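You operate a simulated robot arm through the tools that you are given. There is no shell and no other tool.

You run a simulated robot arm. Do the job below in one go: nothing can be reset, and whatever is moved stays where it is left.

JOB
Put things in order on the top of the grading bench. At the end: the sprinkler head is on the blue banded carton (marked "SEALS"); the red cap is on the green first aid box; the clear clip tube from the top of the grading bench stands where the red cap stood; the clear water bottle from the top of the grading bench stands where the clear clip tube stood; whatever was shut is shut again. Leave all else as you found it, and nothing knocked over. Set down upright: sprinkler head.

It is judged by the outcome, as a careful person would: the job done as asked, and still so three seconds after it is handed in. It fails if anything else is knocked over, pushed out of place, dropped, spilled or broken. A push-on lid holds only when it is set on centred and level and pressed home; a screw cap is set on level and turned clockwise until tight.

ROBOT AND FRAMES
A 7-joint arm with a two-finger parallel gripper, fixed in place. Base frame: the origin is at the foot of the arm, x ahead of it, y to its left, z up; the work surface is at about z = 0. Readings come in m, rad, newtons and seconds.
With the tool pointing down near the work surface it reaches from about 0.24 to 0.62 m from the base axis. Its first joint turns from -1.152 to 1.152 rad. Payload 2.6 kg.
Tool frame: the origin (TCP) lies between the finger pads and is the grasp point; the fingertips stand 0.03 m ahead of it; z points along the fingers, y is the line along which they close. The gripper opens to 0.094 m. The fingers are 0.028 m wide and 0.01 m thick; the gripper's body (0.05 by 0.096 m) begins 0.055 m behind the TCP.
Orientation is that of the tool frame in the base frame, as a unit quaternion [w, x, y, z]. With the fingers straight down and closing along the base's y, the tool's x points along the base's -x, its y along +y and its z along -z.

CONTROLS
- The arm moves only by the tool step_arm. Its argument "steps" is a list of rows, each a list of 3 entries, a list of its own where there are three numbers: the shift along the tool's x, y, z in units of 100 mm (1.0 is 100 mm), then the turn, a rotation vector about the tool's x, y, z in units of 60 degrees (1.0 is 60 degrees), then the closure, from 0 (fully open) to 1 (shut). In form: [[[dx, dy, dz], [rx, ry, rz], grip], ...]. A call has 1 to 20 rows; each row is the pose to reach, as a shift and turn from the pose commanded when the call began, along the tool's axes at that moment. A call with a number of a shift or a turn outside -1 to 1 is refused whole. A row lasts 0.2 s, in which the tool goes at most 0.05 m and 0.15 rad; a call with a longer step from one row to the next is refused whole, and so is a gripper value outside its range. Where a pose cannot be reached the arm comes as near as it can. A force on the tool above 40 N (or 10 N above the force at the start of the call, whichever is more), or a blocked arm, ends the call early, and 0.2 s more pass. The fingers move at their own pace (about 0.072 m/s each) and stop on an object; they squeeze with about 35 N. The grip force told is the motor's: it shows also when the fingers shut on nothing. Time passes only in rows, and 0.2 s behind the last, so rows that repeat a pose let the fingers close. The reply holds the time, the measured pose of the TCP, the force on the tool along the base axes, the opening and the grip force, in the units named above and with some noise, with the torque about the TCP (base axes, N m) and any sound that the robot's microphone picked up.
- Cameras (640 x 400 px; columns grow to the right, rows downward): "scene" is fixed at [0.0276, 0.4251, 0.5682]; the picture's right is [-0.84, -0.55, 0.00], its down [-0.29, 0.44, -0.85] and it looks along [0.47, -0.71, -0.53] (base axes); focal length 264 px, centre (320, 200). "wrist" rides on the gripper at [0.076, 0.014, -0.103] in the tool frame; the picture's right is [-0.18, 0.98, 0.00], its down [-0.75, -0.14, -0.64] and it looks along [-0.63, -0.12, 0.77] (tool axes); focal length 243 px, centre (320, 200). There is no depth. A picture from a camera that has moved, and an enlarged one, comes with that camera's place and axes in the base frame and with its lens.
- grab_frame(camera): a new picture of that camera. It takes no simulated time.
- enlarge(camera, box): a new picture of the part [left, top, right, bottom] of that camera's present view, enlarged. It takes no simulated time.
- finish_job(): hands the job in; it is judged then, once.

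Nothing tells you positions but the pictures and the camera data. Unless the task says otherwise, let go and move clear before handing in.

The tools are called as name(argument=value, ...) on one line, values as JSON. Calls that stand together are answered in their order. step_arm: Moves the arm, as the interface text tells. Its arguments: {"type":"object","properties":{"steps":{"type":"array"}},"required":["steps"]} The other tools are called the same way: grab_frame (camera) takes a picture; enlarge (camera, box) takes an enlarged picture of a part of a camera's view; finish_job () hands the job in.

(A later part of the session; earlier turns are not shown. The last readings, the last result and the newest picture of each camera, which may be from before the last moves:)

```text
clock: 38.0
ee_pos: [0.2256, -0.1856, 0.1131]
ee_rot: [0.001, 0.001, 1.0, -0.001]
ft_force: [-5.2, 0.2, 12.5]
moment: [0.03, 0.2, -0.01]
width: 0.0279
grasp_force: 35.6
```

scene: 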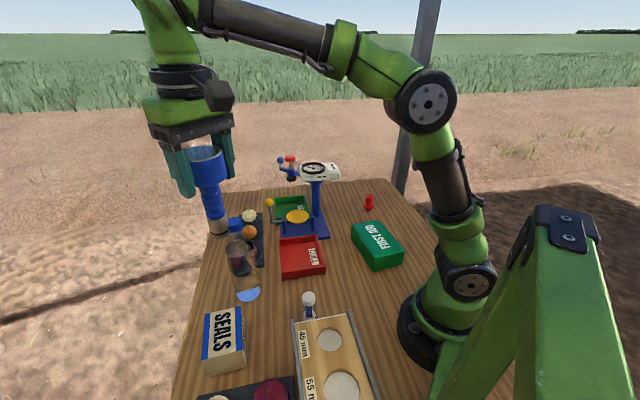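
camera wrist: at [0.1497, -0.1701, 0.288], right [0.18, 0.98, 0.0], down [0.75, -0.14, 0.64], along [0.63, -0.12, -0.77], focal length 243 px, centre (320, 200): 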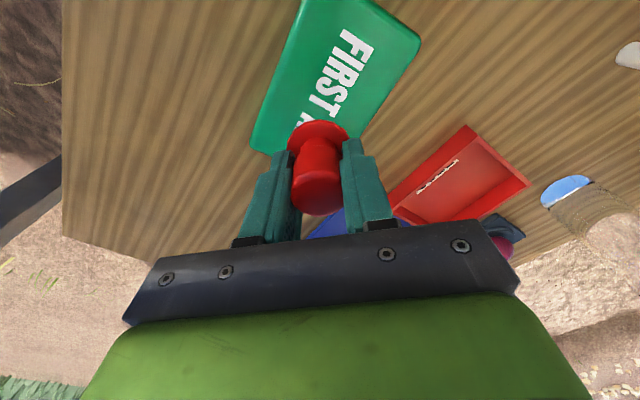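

In contact with the lid. Releasing.

step_arm(steps=[[[0, 0, -0.01], [0, 0, 0], 0.85], [[0, 0, -0.01], [0, 0, 0], 0.6], [[0, 0, -0.01], [0, 0, 0], 0.3], [[0, 0, -0.01], [0, 0, 0], 0.2], [[0, 0, -0.01], [0, 0, 0], 0.2]])

grab_frame(camera="wrist")

enlarge(camera="scene", box=[340, 190, 420, 280])

```text
clock: 39.2
ee_pos: [0.2253, -0.1854, 0.1137]
ee_rot: [0.001, 0.0, 1.0, 0.0]
ft_force: [-0.4, 0.0, 0.1]
moment: [0.01, 0.03, 0.01]
width: 0.0747
grasp_force: 0.1
```

```text
taken
camera wrist: at [0.149, -0.1707, 0.2179], right [0.18, 0.98, 0.0], down [0.75, -0.14, 0.64], along [0.63, -0.12, -0.77], focal length 243 px, centre (320, 200)
```

wrist: 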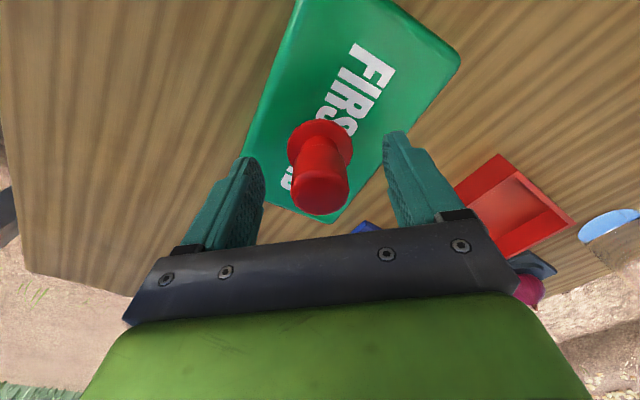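

```text
4.44 times, centred on (380, 235) of scene
camera zoom: at [0.0276, 0.4251, 0.5682], right [-0.84, -0.55, 0.0], down [-0.29, 0.44, -0.85], along [0.47, -0.71, -0.53], focal length 1174 px, centre (53, 44)
```

zoom: 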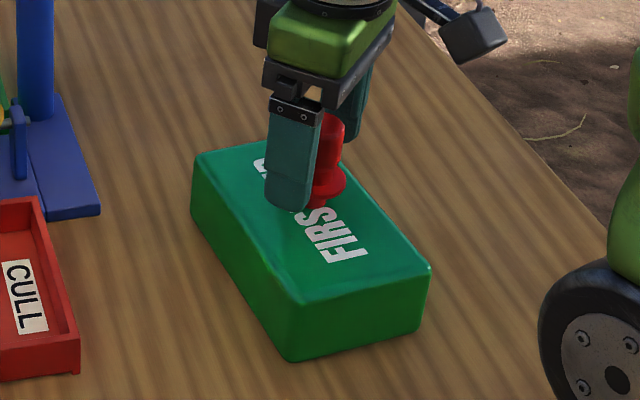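

Cap stands upright on the box. Rising, then heading for the clip tube near (0.263, 0.114).

step_arm(steps=[[[0, 0, -0.2], [0, 0, 0], 0.1], [[0, 0, -0.5], [0, 0, 0], 0], [[0, 0, -1], [0, 0, 0], 0]])

step_arm(steps=[[[0, 0.3, -0.4], [0, 0, 0], 0], [[0, 0.6, -0.7], [0, 0, 0], 0], [[0, 1, -0.9], [0, 0, 0], 0]])

step_arm(steps=[[[0, 0.35, 0], [0, 0, 0], 0], [[0, 0.7, 0], [0, 0, 0], 0], [[0, 1, 0], [0, 0, 0], 0], [[0, 1, 0], [0, 0, 0], 0]])

grab_frame(camera="wrist")

grab_frame(camera="scene")

```text
clock: 40.0
ee_pos: [0.2252, -0.1852, 0.2133]
ee_rot: [0.001, 0.0, 1.0, 0.001]
ft_force: [-0.3, 0.0, 0.1]
moment: [0.01, -0.03, 0.02]
width: 0.0937
grasp_force: 0.0
```

```text
clock: 40.8
ee_pos: [0.2224, -0.085, 0.304]
ee_rot: [0.0, 0.0, 1.0, 0.0]
ft_force: [0.3, 1.1, -0.4]
moment: [0.02, 0.05, 0.0]
width: 0.094
grasp_force: 0.1
```

```text
clock: 41.8
ee_pos: [0.2234, 0.0157, 0.3059]
ee_rot: [0.001, 0.001, 1.0, 0.0]
ft_force: [-0.1, 0.1, 0.0]
moment: [-0.04, -0.02, -0.03]
width: 0.0939
grasp_force: 0.2
```

```text
taken
camera wrist: at [0.1481, 0.0314, 0.4094], right [0.18, 0.98, 0.0], down [0.75, -0.14, 0.64], along [0.63, -0.12, -0.77], focal length 243 px, centre (320, 200)
```

wrist: 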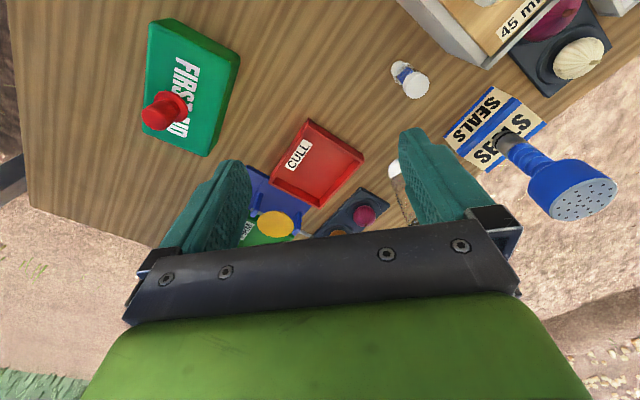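

```text
taken
```

scene: 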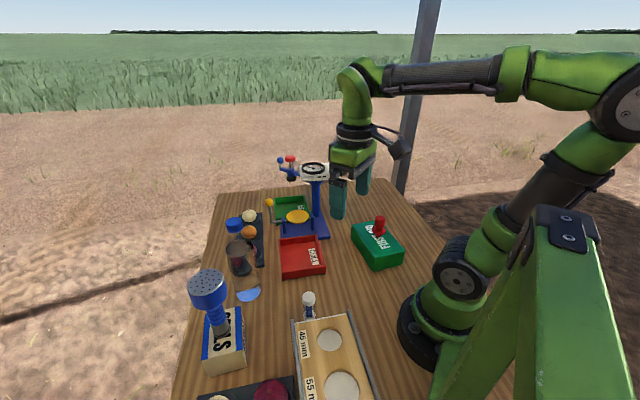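

enlarge(camera="wrist", box=[360, 0, 560, 120])

enlarge(camera="scene", box=[280, 280, 360, 340])

```text
3.20 times, centred on (460, 60) of wrist
camera zoom: at [0.1481, 0.0314, 0.4094], right [0.18, 0.98, 0.0], down [0.75, -0.14, 0.64], along [0.63, -0.12, -0.77], focal length 776 px, centre (-128, 648)
```

zoom: 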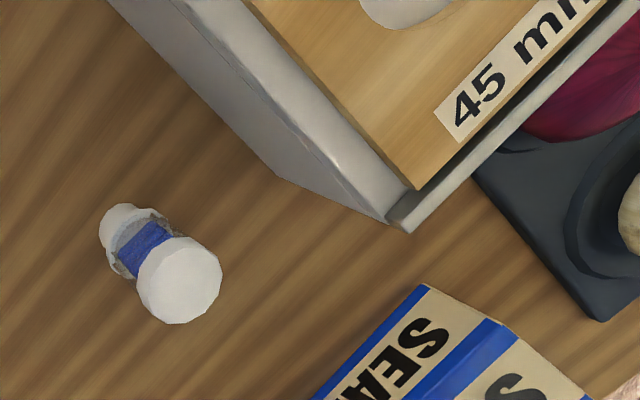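

```text
6.67 times, centred on (320, 310) of scene
camera zoom: at [0.0276, 0.4251, 0.5682], right [-0.84, -0.55, 0.0], down [-0.29, 0.44, -0.85], along [0.47, -0.71, -0.53], focal length 1761 px, centre (320, -533)
```

zoom: 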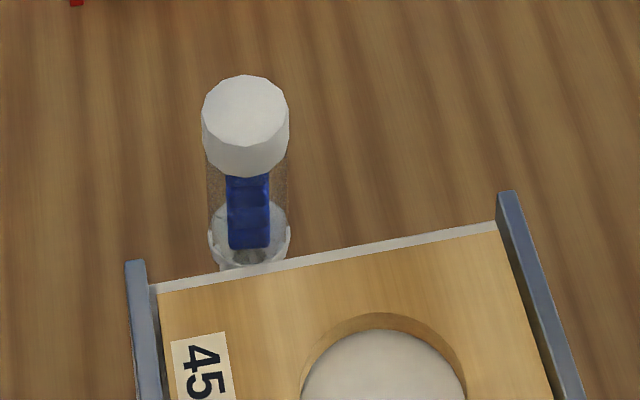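

The gauge block beside the tube turns out to be about 0.108 tall, with its face running along (0.70, 0.71) about 0.055 from the tube at (0.251, 0.130). I'll go above the tube and turn the gripper 45° so it closes parallel to that face.

step_arm(steps=[[[-0.05, 0.2, 0], [0, 0, 0.125], 0], [[-0.1, 0.4, 0], [0, 0, 0.25], 0], [[-0.15, 0.6, 0], [0, 0, 0.375], 0], [[-0.2, 0.8, 0], [0, 0, 0.5], 0], [[-0.26, 1, 0], [0, 0, 0.625], 0], [[-0.26, 1, 0], [0, 0, 0.75], 0], [[-0.26, 1, 0], [0, 0, 0.75], 0]])

grab_frame(camera="wrist")

grab_frame(camera="scene")

```text
clock: 43.4
ee_pos: [0.2489, 0.1149, 0.3064]
ee_rot: [0.0, 0.383, 0.924, 0.0]
ft_force: [0.4, 0.4, 0.0]
moment: [0.02, 0.01, 0.0]
width: 0.0941
grasp_force: 0.0
```

```text
taken
camera wrist: at [0.2069, 0.18, 0.4102], right [0.83, 0.56, 0.0], down [0.43, -0.63, 0.64], along [0.36, -0.53, -0.77], focal length 243 px, centre (320, 200)
```

wrist: 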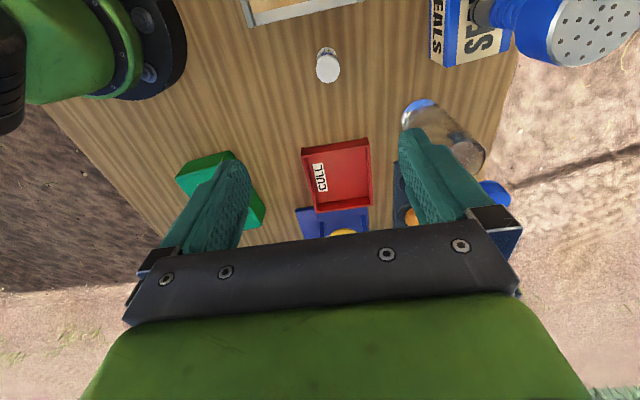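

```text
taken
```

scene: 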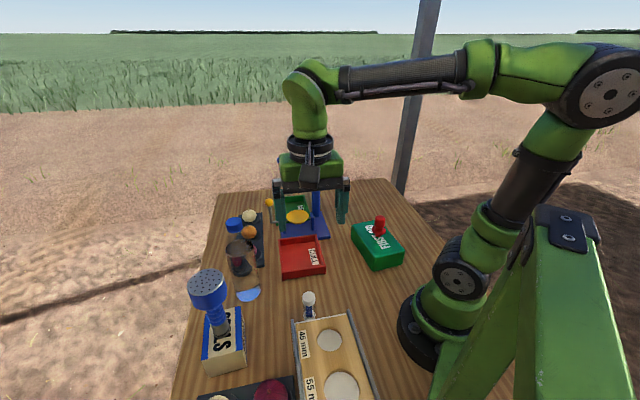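

enlarge(camera="wrist", box=[280, 0, 380, 100])

step_arm(steps=[[[0.11, 0.12, 0], [0, 0, 0], 0], [[0.11, 0.12, 0.3], [0, 0, 0], 0], [[0.11, 0.12, 0.6], [0, 0, 0], 0], [[0.11, 0.12, 0.9], [0, 0, 0], 0], [[0.11, 0.12, 0.9], [0, 0, 0], 0]])

grab_frame(camera="wrist")

enlarge(camera="scene", box=[230, 180, 390, 340])

```text
4.00 times, centred on (330, 50) of wrist
camera zoom: at [0.2069, 0.18, 0.4102], right [0.83, 0.56, 0.0], down [0.43, -0.63, 0.64], along [0.36, -0.53, -0.77], focal length 970 px, centre (280, 800)
```

zoom: 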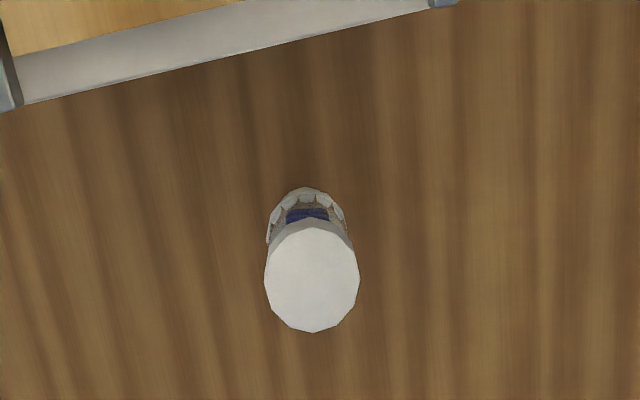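

```text
clock: 44.6
ee_pos: [0.2525, 0.131, 0.2155]
ee_rot: [0.001, 0.383, 0.924, 0.0]
ft_force: [0.5, 0.4, -0.5]
moment: [0.02, 0.02, -0.04]
width: 0.094
grasp_force: 0.1
```

```text
taken
camera wrist: at [0.2084, 0.1957, 0.319], right [0.83, 0.56, 0.0], down [0.43, -0.63, 0.64], along [0.36, -0.53, -0.77], focal length 243 px, centre (320, 200)
```

wrist: 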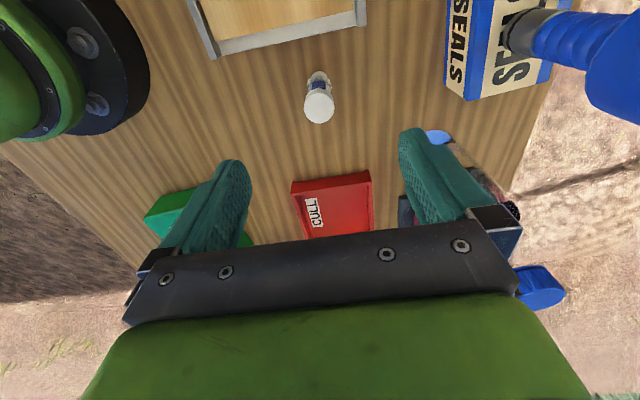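

```text
2.50 times, centred on (310, 260) of scene
camera zoom: at [0.0276, 0.4251, 0.5682], right [-0.84, -0.55, 0.0], down [-0.29, 0.44, -0.85], along [0.47, -0.71, -0.53], focal length 660 px, centre (345, 50)
```

zoom: 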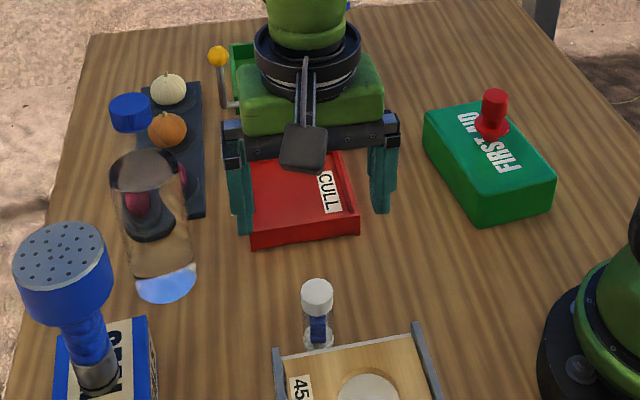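

step_arm(steps=[[[0.02, 0, 0.25], [0, 0, 0], 0], [[0.02, 0, 0.5], [0, 0, 0], 0], [[0.02, 0, 0.8], [0, 0, 0], 0], [[0.02, 0, 0.8], [0, 0, 0], 0]])

grab_frame(camera="wrist")

enlarge(camera="scene", box=[260, 230, 370, 340])

```text
clock: 45.6
ee_pos: [0.2502, 0.1318, 0.1358]
ee_rot: [0.0, 0.383, 0.924, 0.001]
ft_force: [-0.5, 0.8, -1.2]
moment: [0.02, 0.0, -0.01]
width: 0.0941
grasp_force: 0.1
```

```text
taken
camera wrist: at [0.2081, 0.1965, 0.2391], right [0.83, 0.56, 0.0], down [0.43, -0.63, 0.64], along [0.36, -0.53, -0.77], focal length 243 px, centre (320, 200)
```

wrist: 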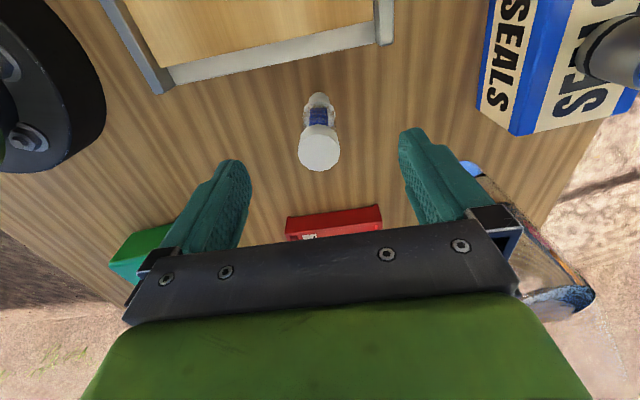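

```text
3.64 times, centred on (315, 285) of scene
camera zoom: at [0.0276, 0.4251, 0.5682], right [-0.84, -0.55, 0.0], down [-0.29, 0.44, -0.85], along [0.47, -0.71, -0.53], focal length 961 px, centre (338, -109)
```

zoom: 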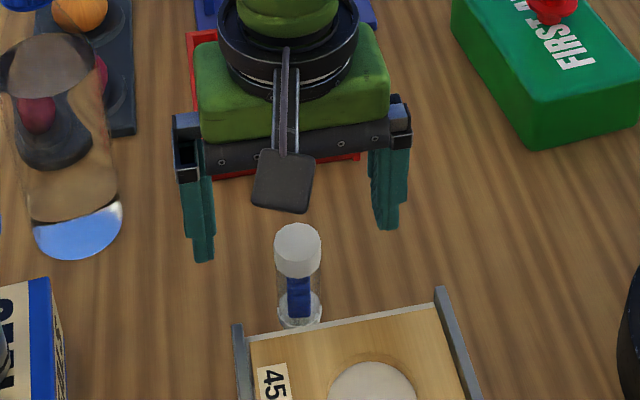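

step_arm(steps=[[[0.01, 0, 0.2], [0, 0, 0], 0], [[0.01, 0, 0.4], [0, 0, 0], 0], [[0.01, 0, 0.6], [0, 0, 0], 0], [[0.01, 0, 0.8], [0, 0, 0], 0], [[0.01, 0, 0.8], [0, 0, 0], 0]])

grab_frame(camera="wrist")

enlarge(camera="scene", box=[260, 250, 370, 340])

```text
clock: 46.8
ee_pos: [0.2512, 0.1325, 0.0557]
ee_rot: [0.0, 0.383, 0.924, 0.001]
ft_force: [-0.7, 0.2, -0.6]
moment: [0.01, 0.01, 0.02]
width: 0.0941
grasp_force: 0.0
```

```text
taken
camera wrist: at [0.206, 0.1973, 0.1587], right [0.83, 0.56, 0.0], down [0.43, -0.63, 0.64], along [0.36, -0.53, -0.77], focal length 243 px, centre (320, 200)
```

wrist: 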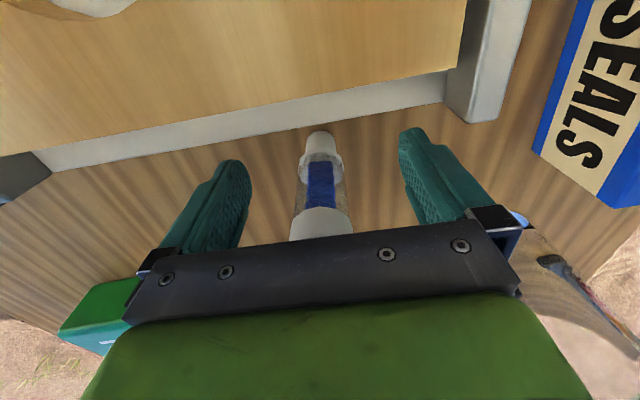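

```text
4.44 times, centred on (315, 295) of scene
camera zoom: at [0.0276, 0.4251, 0.5682], right [-0.84, -0.55, 0.0], down [-0.29, 0.44, -0.85], along [0.47, -0.71, -0.53], focal length 1174 px, centre (342, -222)
```

zoom: 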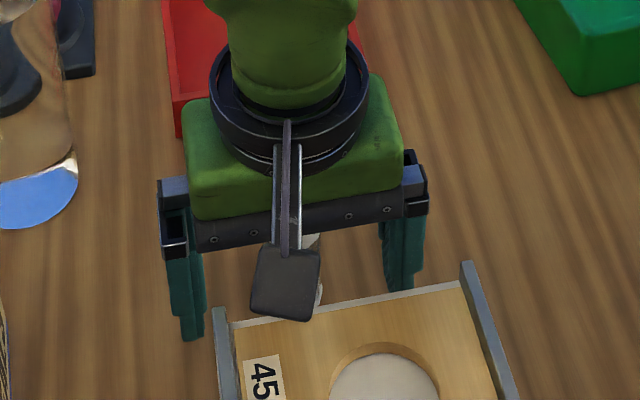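

step_arm(steps=[[[0, 0, 0], [0, 0, 0], 0.3], [[0, 0, 0], [0, 0, 0], 0.5], [[0, 0, 0], [0, 0, 0], 0.7], [[0, 0, 0], [0, 0, 0], 0.8], [[0, 0, 0], [0, 0, 0], 0.8], [[0, 0, 0], [0, 0, 0], 0.8]])

grab_frame(camera="wrist")

enlarge(camera="wrist", box=[240, 100, 400, 260])

```text
clock: 48.2
ee_pos: [0.25, 0.1317, 0.0544]
ee_rot: [0.0, 0.383, 0.924, 0.0]
ft_force: [0.2, -0.3, 0.0]
moment: [-0.03, 0.03, 0.0]
width: 0.0263
grasp_force: 35.5
```

```text
taken
camera wrist: at [0.206, 0.1973, 0.1589], right [0.83, 0.56, 0.0], down [0.43, -0.63, 0.64], along [0.36, -0.53, -0.77], focal length 243 px, centre (320, 200)
```

wrist: 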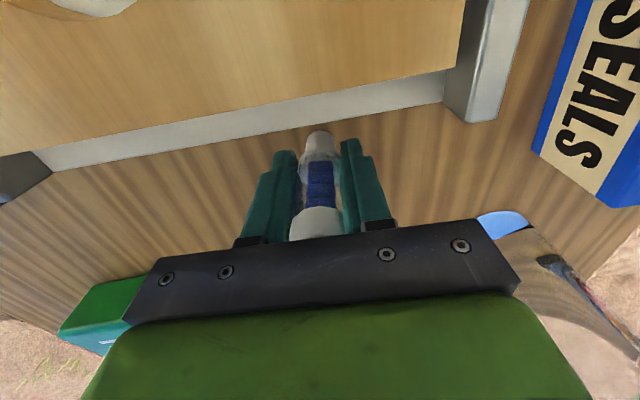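

```text
2.50 times, centred on (320, 180) of wrist
camera zoom: at [0.206, 0.1973, 0.1589], right [0.83, 0.56, 0.0], down [0.43, -0.63, 0.64], along [0.36, -0.53, -0.77], focal length 606 px, centre (320, 250)
```

zoom: 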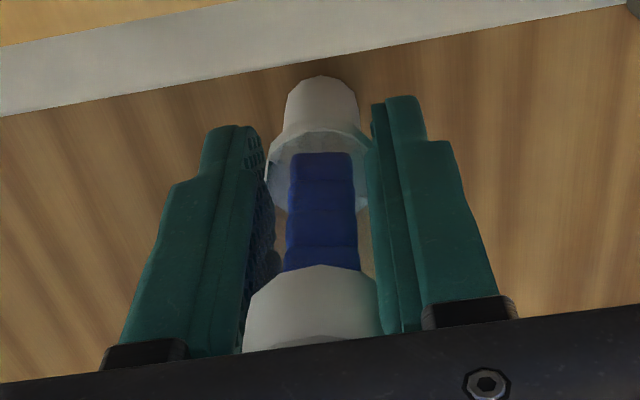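

Gripped (0.026 wide). Lifting straight up slowly and checking.

step_arm(steps=[[[0, 0, -0.1], [0, 0, 0], 0.8], [[0, 0, -0.25], [0, 0, 0], 0.8], [[0, 0, -0.45], [0, 0, 0], 0.8], [[0, 0, -0.7], [0, 0, 0], 0.8], [[0, 0, -1], [0, 0, 0], 0.8], [[0, 0, -1], [0, 0, 0], 0.8]])

grab_frame(camera="wrist")

enlarge(camera="scene", box=[250, 200, 380, 330])

```text
clock: 49.6
ee_pos: [0.25, 0.1345, 0.1572]
ee_rot: [0.001, 0.383, 0.924, 0.0]
ft_force: [0.3, -0.1, -0.4]
moment: [0.0, 0.02, 0.03]
width: 0.0264
grasp_force: 35.5
```

```text
taken
camera wrist: at [0.2064, 0.1988, 0.2609], right [0.83, 0.56, 0.0], down [0.43, -0.63, 0.64], along [0.36, -0.53, -0.77], focal length 243 px, centre (320, 200)
```

wrist: 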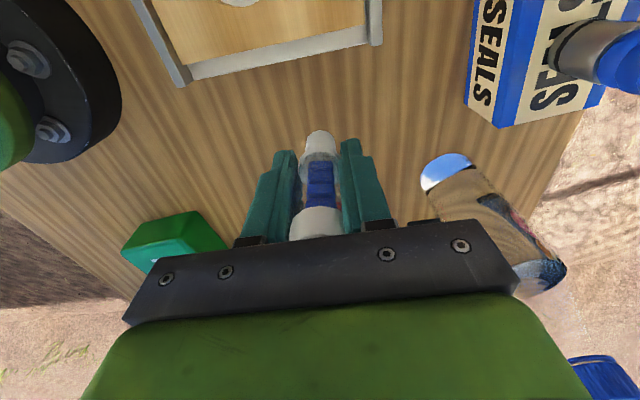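

```text
3.08 times, centred on (315, 265) of scene
camera zoom: at [0.0276, 0.4251, 0.5682], right [-0.84, -0.55, 0.0], down [-0.29, 0.44, -0.85], along [0.47, -0.71, -0.53], focal length 813 px, centre (335, 0)
```

zoom: 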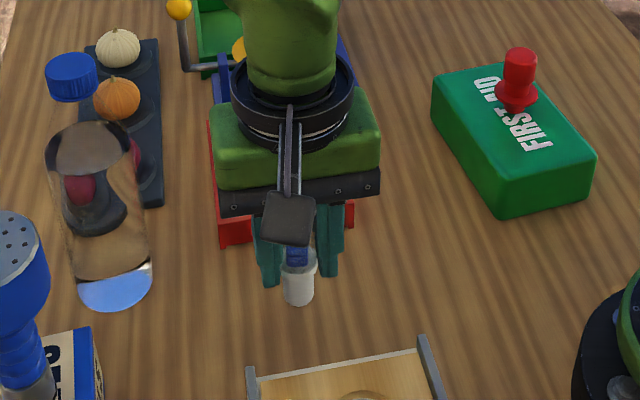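

Tube held whole and upright. Now carrying it toward the red cap's old spot, turning the gripper back on the way.

step_arm(steps=[[[0, 0, -0.3], [0, 0, 0], 0.8], [[-0.1, -0.1, -0.5], [0, 0, 0], 0.8], [[-0.25, -0.25, -0.7], [0, 0, 0], 0.8], [[-0.4, -0.4, -0.85], [0, 0, 0], 0.8], [[-0.55, -0.55, -1], [0, 0, 0], 0.8], [[-0.7, -0.7, -1], [0, 0, 0], 0.8]])

step_arm(steps=[[[-0.1, -0.1, -0.1], [0, 0, -0.125], 0.8], [[-0.2, -0.2, -0.2], [0, 0, -0.25], 0.8], [[-0.35, -0.35, -0.3], [0, 0, -0.375], 0.8], [[-0.5, -0.5, -0.4], [0, 0, -0.5], 0.8], [[-0.6, -0.6, -0.4], [0, 0, -0.625], 0.8], [[-0.7, -0.7, -0.4], [0, 0, -0.75], 0.8], [[-0.7, -0.7, -0.4], [0, 0, -0.75], 0.8]])

grab_frame(camera="scene")

```text
clock: 51.0
ee_pos: [0.2482, 0.0335, 0.2548]
ee_rot: [0.002, 0.382, 0.924, 0.001]
ft_force: [-0.5, -0.5, -0.6]
moment: [0.03, 0.02, -0.04]
width: 0.0261
grasp_force: 35.6
```

```text
clock: 52.6
ee_pos: [0.2488, -0.0639, 0.2932]
ee_rot: [0.001, -0.001, 1.0, 0.0]
ft_force: [0.0, 0.5, -0.6]
moment: [0.01, -0.01, -0.03]
width: 0.0262
grasp_force: 35.3
```

```text
taken
```

scene: 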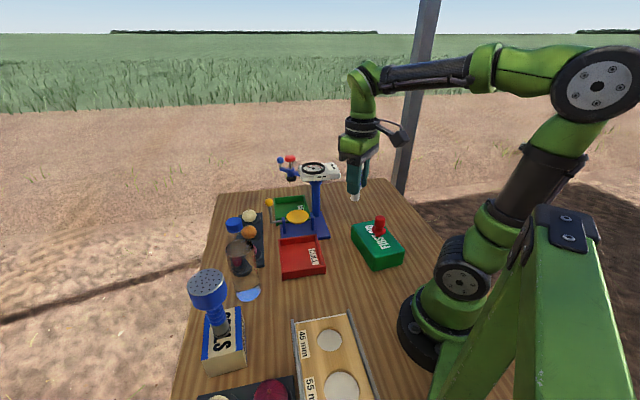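

step_arm(steps=[[[0, -0.25, 0], [0, 0, 0], 0.8], [[0, -0.5, 0], [0, 0, 0], 0.8], [[0, -0.75, 0], [0, 0, 0], 0.8], [[0, -1, 0], [0, 0, 0], 0.8]])

step_arm(steps=[[[-0.05, -0.25, 0], [0, 0, 0], 0.8], [[-0.1, -0.5, 0], [0, 0, 0], 0.8], [[-0.15, -0.75, 0], [0, 0, 0], 0.8], [[-0.2, -1, 0], [0, 0, 0], 0.8]])

step_arm(steps=[[[-0.15, -0.25, 0.1], [0, 0, 0], 0.8], [[-0.3, -0.5, 0.2], [0, 0, 0], 0.8], [[-0.5, -0.75, 0.3], [0, 0, 0], 0.8], [[-0.69, -1, 0.4], [0, 0, 0], 0.8], [[-0.69, -1, 0.4], [0, 0, 0], 0.8]])

grab_frame(camera="wrist")

```text
clock: 53.6
ee_pos: [0.2493, -0.1652, 0.2937]
ee_rot: [0.0, 0.0, 1.0, 0.0]
ft_force: [-0.7, -0.1, -0.6]
moment: [-0.02, -0.02, -0.04]
width: 0.0261
grasp_force: 35.3
```

```text
clock: 54.6
ee_pos: [0.2701, -0.2666, 0.2941]
ee_rot: [0.001, -0.001, 1.0, -0.001]
ft_force: [-0.3, -0.3, -0.4]
moment: [-0.03, -0.01, 0.0]
width: 0.0252
grasp_force: 35.7
```

```text
clock: 55.8
ee_pos: [0.3372, -0.3667, 0.2543]
ee_rot: [0.001, 0.0, 1.0, 0.0]
ft_force: [0.0, -0.4, -0.8]
moment: [0.05, 0.02, 0.02]
width: 0.025
grasp_force: 35.2
```

```text
taken
camera wrist: at [0.2628, -0.3514, 0.3582], right [0.18, 0.98, 0.0], down [0.75, -0.14, 0.64], along [0.63, -0.12, -0.77], focal length 243 px, centre (320, 200)
```

wrist: 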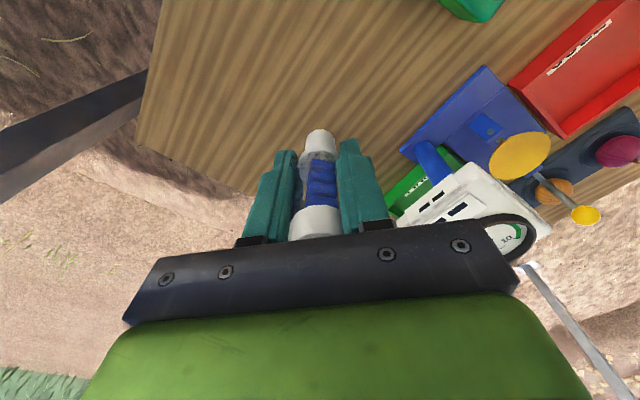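

enlarge(camera="wrist", box=[240, 100, 400, 260])

enlarge(camera="scene", box=[320, 100, 420, 220])

```text
2.50 times, centred on (320, 180) of wrist
camera zoom: at [0.2628, -0.3514, 0.3582], right [0.18, 0.98, 0.0], down [0.75, -0.14, 0.64], along [0.63, -0.12, -0.77], focal length 606 px, centre (320, 250)
```

zoom: 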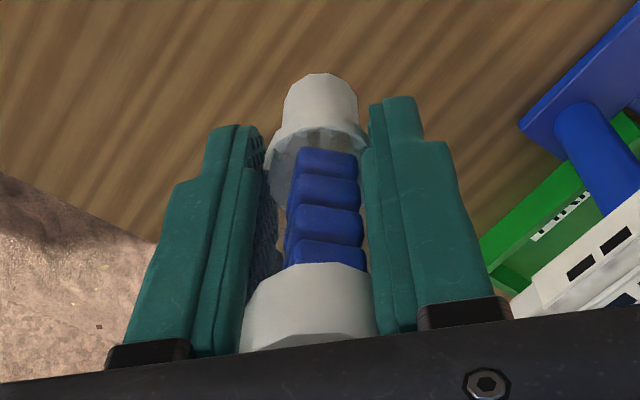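

```text
3.33 times, centred on (370, 160) of scene
camera zoom: at [0.0276, 0.4251, 0.5682], right [-0.84, -0.55, 0.0], down [-0.29, 0.44, -0.85], along [0.47, -0.71, -0.53], focal length 881 px, centre (153, 333)
```

zoom: 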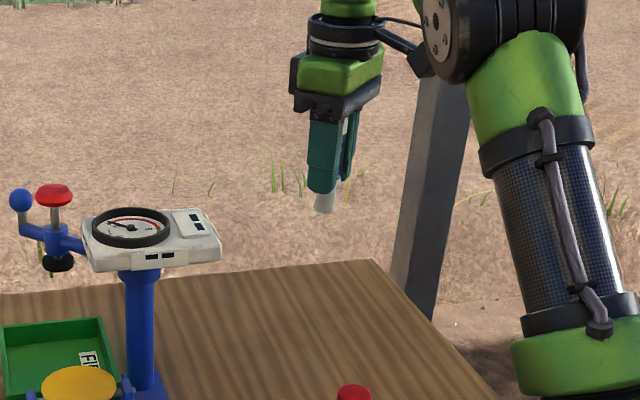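

step_arm(steps=[[[0, -0.11, 0.2], [0, 0, 0], 0.8], [[0, -0.11, 0.4], [0, 0, 0], 0.8], [[0, -0.11, 0.7], [0, 0, 0], 0.8], [[0, -0.11, 1], [0, 0, 0], 0.8], [[0, -0.11, 1], [0, 0, 0], 0.8]])

step_arm(steps=[[[0, 0, 0.25], [0, 0, 0], 0.8], [[0, 0, 0.5], [0, 0, 0], 0.8], [[0, 0, 0.75], [0, 0, 0], 0.8], [[0, 0, 0.9], [0, 0, 0], 0.8], [[0, 0, 0.9], [0, 0, 0], 0.8]])

grab_frame(camera="wrist")

enlarge(camera="scene", box=[320, 130, 420, 230])

```text
clock: 57.0
ee_pos: [0.3392, -0.3763, 0.1562]
ee_rot: [0.001, -0.001, 1.0, 0.0]
ft_force: [-0.3, 0.3, -1.2]
moment: [-0.01, 0.0, 0.02]
width: 0.0255
grasp_force: 35.1
```

```text
clock: 58.2
ee_pos: [0.3398, -0.3748, 0.0628]
ee_rot: [0.001, 0.0, 1.0, 0.001]
ft_force: [-0.2, 0.7, -0.8]
moment: [0.02, 0.0, 0.0]
width: 0.0249
grasp_force: 35.0
```

```text
taken
camera wrist: at [0.2637, -0.3599, 0.1673], right [0.18, 0.98, 0.0], down [0.75, -0.14, 0.64], along [0.63, -0.12, -0.77], focal length 243 px, centre (320, 200)
```

wrist: 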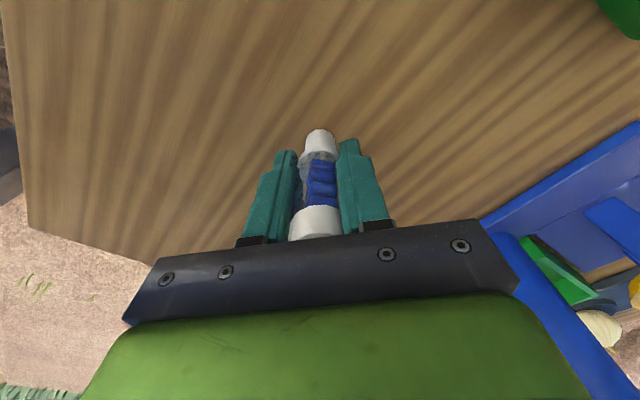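

```text
4.00 times, centred on (370, 180) of scene
camera zoom: at [0.0276, 0.4251, 0.5682], right [-0.84, -0.55, 0.0], down [-0.29, 0.44, -0.85], along [0.47, -0.71, -0.53], focal length 1057 px, centre (120, 280)
```

zoom: 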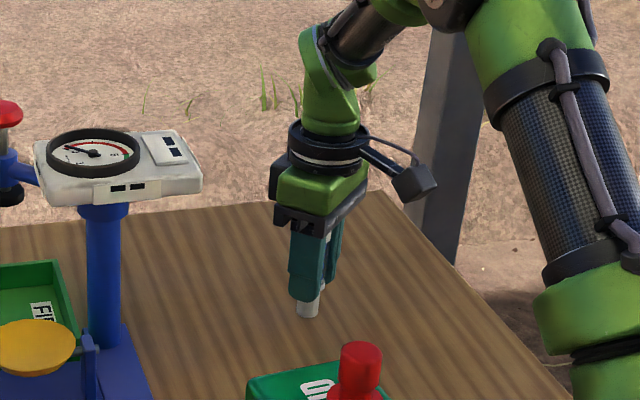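

step_arm(steps=[[[0.01, -0.02, 0.03], [0, 0, 0], 0.8], [[0.01, -0.02, 0.06], [0, 0, 0], 0.8], [[0.01, -0.02, 0.06], [0, 0, 0], 0.8]])

step_arm(steps=[[[0, 0, 0.01], [0, 0, 0], 0.8], [[0, 0, 0.01], [0, 0, 0], 0.8]])

```text
clock: 59.0
ee_pos: [0.3369, -0.3779, 0.0584]
ee_rot: [0.001, 0.0, 1.0, 0.0]
ft_force: [-0.7, -0.4, 0.0]
moment: [0.03, -0.01, 0.01]
width: 0.0252
grasp_force: 35.2
```

```text
clock: 59.6
ee_pos: [0.338, -0.3776, 0.0572]
ee_rot: [0.001, 0.0, 1.0, 0.0]
ft_force: [-0.1, 1.0, -0.1]
moment: [0.0, -0.02, -0.02]
width: 0.0253
grasp_force: 35.3
```

step_arm(steps=[[[0, 0, 0.01], [0, 0, 0], 0.8], [[0, 0, 0.02], [0, 0, 0], 0.8]])

enlarge(camera="scene", box=[340, 160, 400, 220])

```text
clock: 60.2
ee_pos: [0.3376, -0.3786, 0.056]
ee_rot: [0.001, 0.0, 1.0, -0.001]
ft_force: [0.4, -0.7, 0.6]
moment: [-0.02, 0.04, -0.04]
width: 0.0252
grasp_force: 35.2
```

```text
6.67 times, centred on (370, 190) of scene
camera zoom: at [0.0276, 0.4251, 0.5682], right [-0.84, -0.55, 0.0], down [-0.29, 0.44, -0.85], along [0.47, -0.71, -0.53], focal length 1761 px, centre (-13, 267)
```

zoom: 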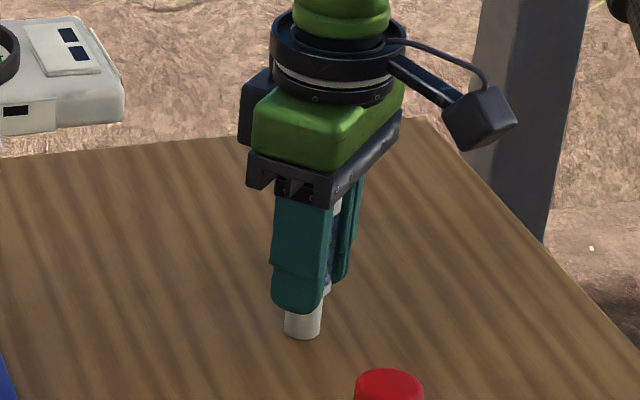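

step_arm(steps=[[[0, 0, 0.01], [0, 0, 0], 0.8], [[0, 0, 0.01], [0, 0, 0], 0.8]])

step_arm(steps=[[[0, 0, 0.01], [0, 0, 0], 0.8], [[0, 0, 0.01], [0, 0, 0], 0.8]])

```text
clock: 60.8
ee_pos: [0.339, -0.3781, 0.0548]
ee_rot: [0.001, 0.001, 1.0, 0.0]
ft_force: [-0.2, 0.0, 0.1]
moment: [0.01, 0.01, 0.02]
width: 0.0251
grasp_force: 34.8
```

```text
clock: 61.4
ee_pos: [0.3381, -0.3789, 0.0546]
ee_rot: [0.001, 0.001, 1.0, -0.001]
ft_force: [-1.4, -0.1, 6.6]
moment: [0.07, 0.06, -0.01]
width: 0.025
grasp_force: 35.3
```

Touching the bench. Releasing gently.

step_arm(steps=[[[0, 0, 0], [0, 0, 0], 0.7], [[0, 0, 0], [0, 0, 0], 0.5], [[0, 0, 0], [0, 0, 0], 0.3], [[0, 0, 0], [0, 0, 0], 0.1], [[0, 0, 0], [0, 0, 0], 0.1]])

grab_frame(camera="wrist")

enlarge(camera="scene", box=[340, 160, 400, 220])

```text
clock: 62.6
ee_pos: [0.3385, -0.3777, 0.0543]
ee_rot: [0.001, 0.0, 1.0, 0.0]
ft_force: [0.3, 0.0, 0.5]
moment: [-0.04, -0.02, 0.01]
width: 0.0848
grasp_force: 0.0
```

```text
taken
camera wrist: at [0.2623, -0.3628, 0.1582], right [0.18, 0.98, 0.0], down [0.75, -0.14, 0.64], along [0.63, -0.12, -0.77], focal length 243 px, centre (320, 200)
```

wrist: 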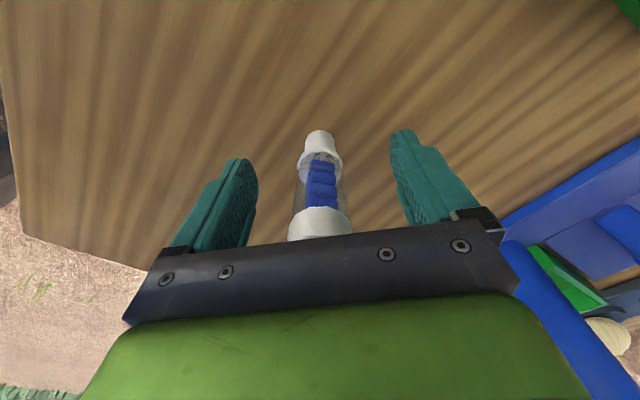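

```text
6.67 times, centred on (370, 190) of scene
camera zoom: at [0.0276, 0.4251, 0.5682], right [-0.84, -0.55, 0.0], down [-0.29, 0.44, -0.85], along [0.47, -0.71, -0.53], focal length 1761 px, centre (-13, 267)
```

zoom: 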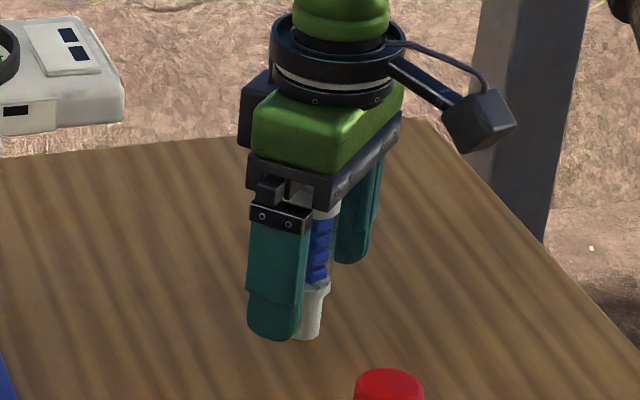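

The tube stands upright. Backing straight up, then heading to the bottle.

step_arm(steps=[[[0, 0, -0.2], [0, 0, 0], 0], [[0, 0, -0.5], [0, 0, 0], 0], [[0, 0, -1], [0, 0, 0], 0]])

step_arm(steps=[[[0, 0, -0.4], [0, 0, 0], 0], [[0, 0, -0.7], [0, 0, 0], 0], [[0, 0, -1], [0, 0, 0], 0]])

step_arm(steps=[[[0.2, 0.3, -0.3], [0, 0, 0], 0], [[0.4, 0.6, -0.6], [0, 0, 0], 0], [[0.6, 1, -0.9], [0, 0, 0], 0], [[0.6, 1, -0.9], [0, 0, 0], 0]])

enlarge(camera="scene", box=[320, 160, 420, 280])

enlarge(camera="scene", box=[180, 200, 290, 310])

```text
clock: 63.4
ee_pos: [0.3388, -0.3772, 0.1543]
ee_rot: [0.0, 0.0, 1.0, 0.0]
ft_force: [0.8, -0.7, -0.4]
moment: [-0.02, 0.01, 0.0]
width: 0.0941
grasp_force: 0.1
```

```text
clock: 64.2
ee_pos: [0.3378, -0.3775, 0.2541]
ee_rot: [0.001, 0.001, 1.0, 0.001]
ft_force: [0.6, 0.5, 0.1]
moment: [0.04, 0.02, 0.02]
width: 0.0941
grasp_force: 0.0
```

```text
refused: row 3 steps farther than a row can; nothing moved
```

```text
3.33 times, centred on (370, 220) of scene
camera zoom: at [0.0276, 0.4251, 0.5682], right [-0.84, -0.55, 0.0], down [-0.29, 0.44, -0.85], along [0.47, -0.71, -0.53], focal length 881 px, centre (153, 133)
```

zoom: 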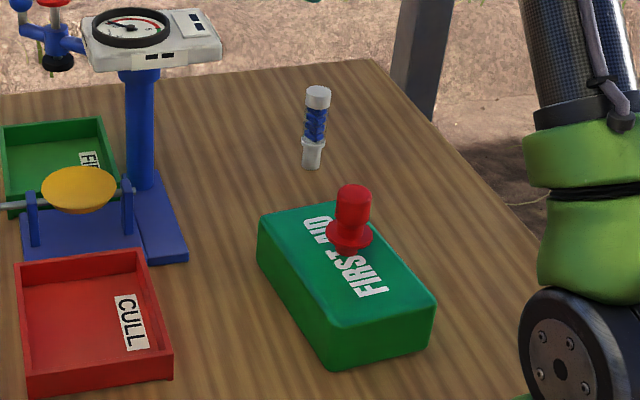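

```text
3.64 times, centred on (235, 255) of scene
camera zoom: at [0.0276, 0.4251, 0.5682], right [-0.84, -0.55, 0.0], down [-0.29, 0.44, -0.85], along [0.47, -0.71, -0.53], focal length 961 px, centre (629, 0)
```

zoom: 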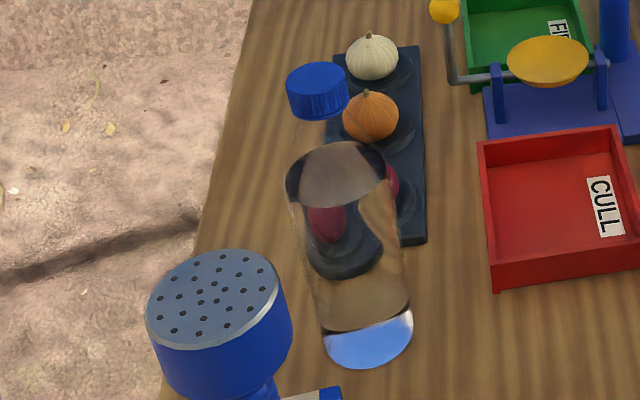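

Tube is well placed. That last move was refused for its step length; repeating with shorter rows, then on toward the bottle to study its shape.

step_arm(steps=[[[0.15, 0.25, -0.25], [0, 0, 0], 0], [[0.3, 0.5, -0.5], [0, 0, 0], 0], [[0.45, 0.75, -0.7], [0, 0, 0], 0], [[0.6, 1, -0.8], [0, 0, 0], 0]])

step_arm(steps=[[[0, 0.35, 0], [0, 0, 0], 0], [[0, 0.7, 0], [0, 0, 0], 0], [[0, 1, 0], [0, 0, 0], 0]])

step_arm(steps=[[[0, 0.35, 0], [0, 0, 0], 0], [[0, 0.7, 0], [0, 0, 0], 0], [[0, 1, 0], [0, 0, 0], 0]])

step_arm(steps=[[[0, 0.35, 0], [0, 0, 0], 0], [[-0.1, 0.7, 0], [0, 0, 0], 0], [[-0.2, 1, 0], [0, 0, 0], 0]])

step_arm(steps=[[[-0.1, 0.35, 0.2], [0, 0, 0], 0], [[-0.2, 0.7, 0.4], [0, 0, 0], 0], [[-0.3, 1, 0.7], [0, 0, 0], 0], [[-0.3, 1, 0.8], [0, 0, 0], 0], [[-0.3, 1, 0.8], [0, 0, 0], 0]])

grab_frame(camera="wrist")

grab_frame(camera="scene")

```text
clock: 65.2
ee_pos: [0.2762, -0.2781, 0.3335]
ee_rot: [0.0, 0.001, 1.0, 0.0]
ft_force: [0.4, 0.4, 0.0]
moment: [0.02, -0.02, -0.04]
width: 0.0942
grasp_force: 0.1
```

```text
clock: 66.0
ee_pos: [0.2771, -0.1778, 0.3345]
ee_rot: [0.001, 0.0, 1.0, 0.0]
ft_force: [0.4, 0.3, -0.4]
moment: [-0.02, 0.02, 0.03]
width: 0.094
grasp_force: 0.0
```

```text
clock: 66.8
ee_pos: [0.2759, -0.078, 0.3331]
ee_rot: [0.0, 0.001, 1.0, -0.002]
ft_force: [-0.2, -0.3, 0.1]
moment: [-0.01, -0.02, 0.01]
width: 0.094
grasp_force: 0.0
```

```text
clock: 67.6
ee_pos: [0.2973, 0.0234, 0.3331]
ee_rot: [0.001, 0.0, 1.0, 0.001]
ft_force: [-0.3, 0.5, 0.1]
moment: [-0.04, -0.01, 0.02]
width: 0.0939
grasp_force: 0.1
```

```text
clock: 68.8
ee_pos: [0.3254, 0.124, 0.2542]
ee_rot: [0.0, 0.0, 1.0, 0.001]
ft_force: [0.8, -0.3, 0.2]
moment: [-0.02, -0.03, 0.01]
width: 0.0939
grasp_force: 0.0
```

```text
taken
camera wrist: at [0.2497, 0.1391, 0.3581], right [0.18, 0.98, 0.0], down [0.75, -0.14, 0.64], along [0.63, -0.12, -0.77], focal length 243 px, centre (320, 200)
```

wrist: 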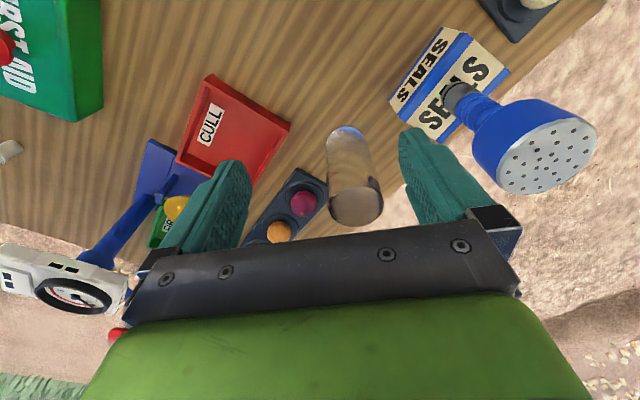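

```text
taken
```

scene: 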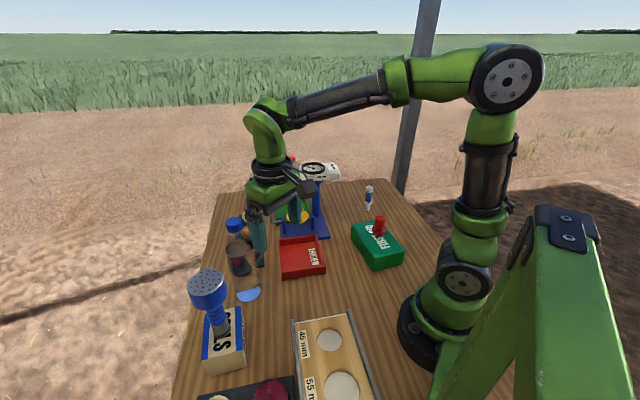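

enlarge(camera="wrist", box=[290, 110, 410, 240])

enlarge(camera="scene", box=[215, 205, 275, 265])

```text
3.08 times, centred on (350, 175) of wrist
camera zoom: at [0.2497, 0.1391, 0.3581], right [0.18, 0.98, 0.0], down [0.75, -0.14, 0.64], along [0.63, -0.12, -0.77], focal length 746 px, centre (228, 277)
```

zoom: 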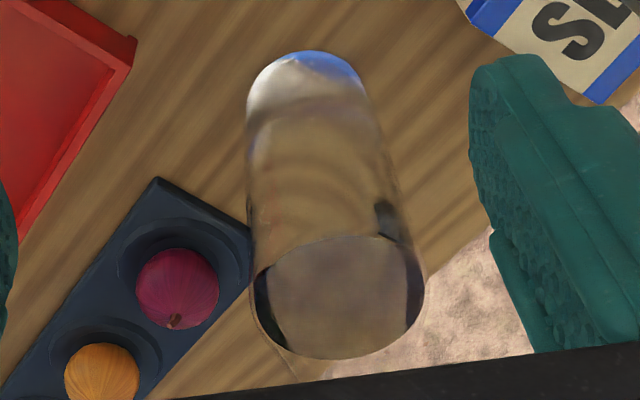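

```text
6.67 times, centred on (245, 235) of scene
camera zoom: at [0.0276, 0.4251, 0.5682], right [-0.84, -0.55, 0.0], down [-0.29, 0.44, -0.85], along [0.47, -0.71, -0.53], focal length 1761 px, centre (820, -33)
```

zoom: 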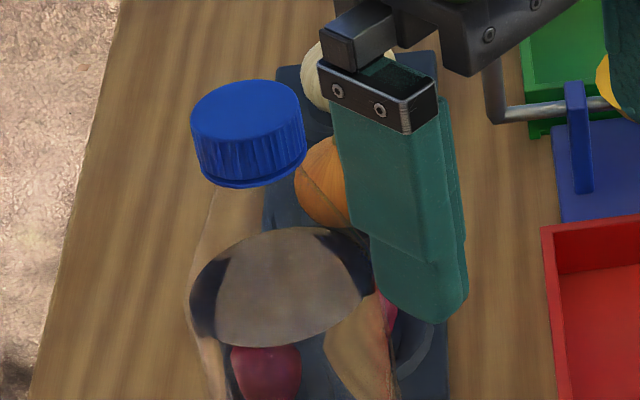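

step_arm(steps=[[[0.3, 0, -0.3], [0, 0, 0], 0], [[0.6, 0, -0.5], [0, 0, 0], 0], [[0.8, 0, -0.5], [0, 0, 0], 0], [[0.8, 0, -0.5], [0, 0, 0], 0]])

enlarge(camera="scene", box=[220, 210, 265, 255])

enlarge(camera="scene", box=[210, 205, 280, 310])

grab_frame(camera="wrist")

```text
clock: 69.8
ee_pos: [0.2471, 0.123, 0.3034]
ee_rot: [0.001, -0.001, 1.0, 0.0]
ft_force: [-0.5, 0.4, -0.1]
moment: [0.02, 0.0, -0.01]
width: 0.0939
grasp_force: 0.0
```

```text
8.89 times, centred on (242, 232) of scene
camera zoom: at [0.0276, 0.4251, 0.5682], right [-0.84, -0.55, 0.0], down [-0.29, 0.44, -0.85], along [0.47, -0.71, -0.53], focal length 2348 px, centre (1009, -89)
```

zoom: 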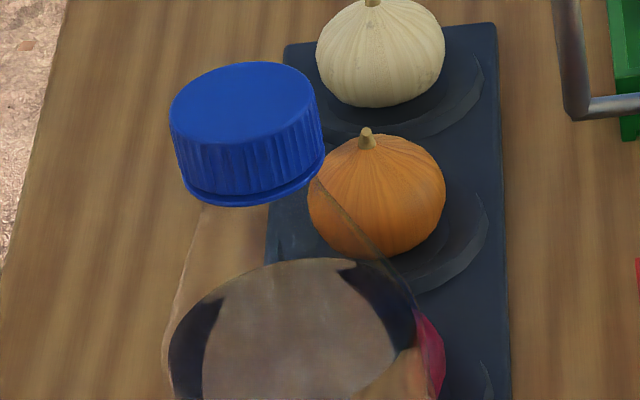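

```text
3.81 times, centred on (245, 258) of scene
camera zoom: at [0.0276, 0.4251, 0.5682], right [-0.84, -0.55, 0.0], down [-0.29, 0.44, -0.85], along [0.47, -0.71, -0.53], focal length 1006 px, centre (606, -19)
```

zoom: 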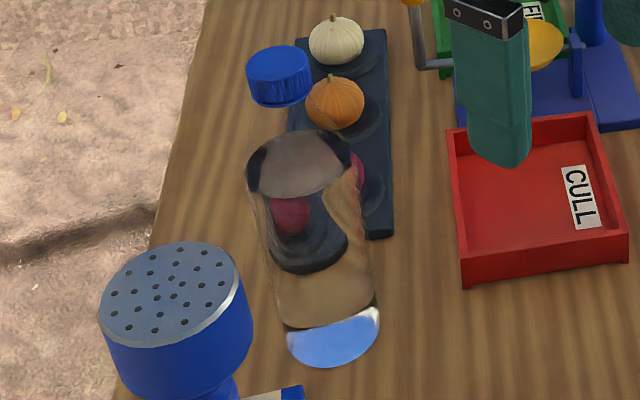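

```text
taken
camera wrist: at [0.1715, 0.1381, 0.4074], right [0.18, 0.98, 0.0], down [0.75, -0.14, 0.64], along [0.63, -0.12, -0.77], focal length 243 px, centre (320, 200)
```

wrist: 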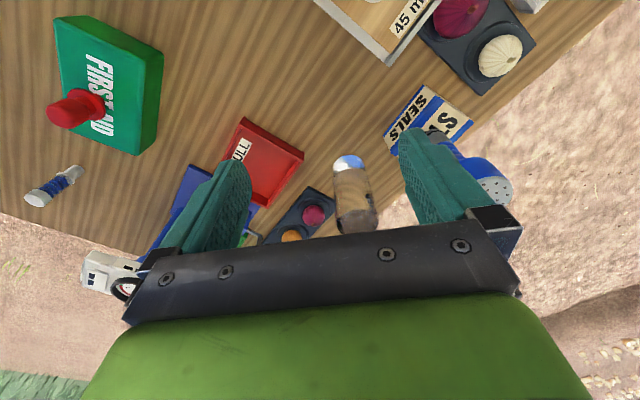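

The bottle is capped, at about (0.436, 0.145), 0.229 tall: water body up to z 0.15, then a cone to a 0.037 wide ribbed screw cap at z 0.207–0.229. I'll grasp it by the cap and test-lift; moving over it first.

step_arm(steps=[[[-0.3, 0.05, -0.2], [0, 0, 0], 0], [[-0.6, 0.1, -0.25], [0, 0, 0], 0], [[-1, 0.15, -0.25], [0, 0, 0], 0]])

step_arm(steps=[[[-0.3, 0.05, 0], [0, 0, 0], 0], [[-0.6, 0.05, 0], [0, 0, 0], 0], [[-0.88, 0.07, 0], [0, 0, 0], 0], [[-0.88, 0.07, 0], [0, 0, 0], 0]])

grab_frame(camera="wrist")

enlarge(camera="scene", box=[180, 160, 290, 270])

```text
clock: 70.6
ee_pos: [0.3475, 0.136, 0.3313]
ee_rot: [0.001, 0.0, 1.0, 0.0]
ft_force: [-0.3, -0.1, 0.5]
moment: [-0.01, -0.02, 0.0]
width: 0.0941
grasp_force: 0.1
```

```text
clock: 71.6
ee_pos: [0.4354, 0.1444, 0.328]
ee_rot: [0.001, -0.001, 1.0, 0.0]
ft_force: [0.0, -0.9, -0.1]
moment: [0.01, 0.0, -0.02]
width: 0.0941
grasp_force: 0.1
```

```text
taken
camera wrist: at [0.3595, 0.1589, 0.4321], right [0.18, 0.98, 0.0], down [0.75, -0.14, 0.64], along [0.63, -0.12, -0.77], focal length 243 px, centre (320, 200)
```

wrist: 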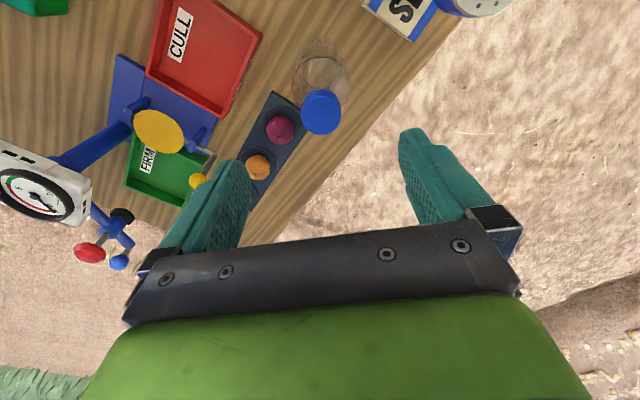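

```text
3.64 times, centred on (235, 215) of scene
camera zoom: at [0.0276, 0.4251, 0.5682], right [-0.84, -0.55, 0.0], down [-0.29, 0.44, -0.85], along [0.47, -0.71, -0.53], focal length 961 px, centre (629, 146)
```

zoom: 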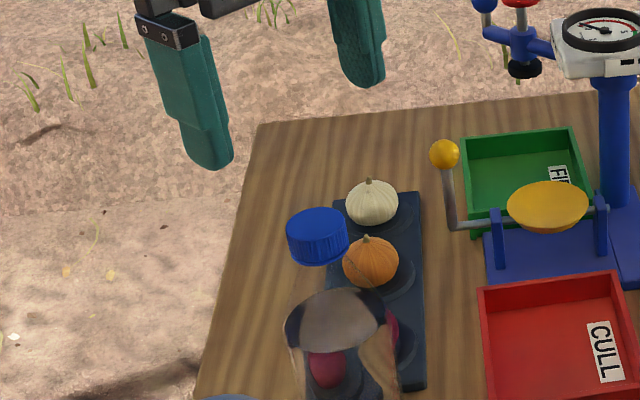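

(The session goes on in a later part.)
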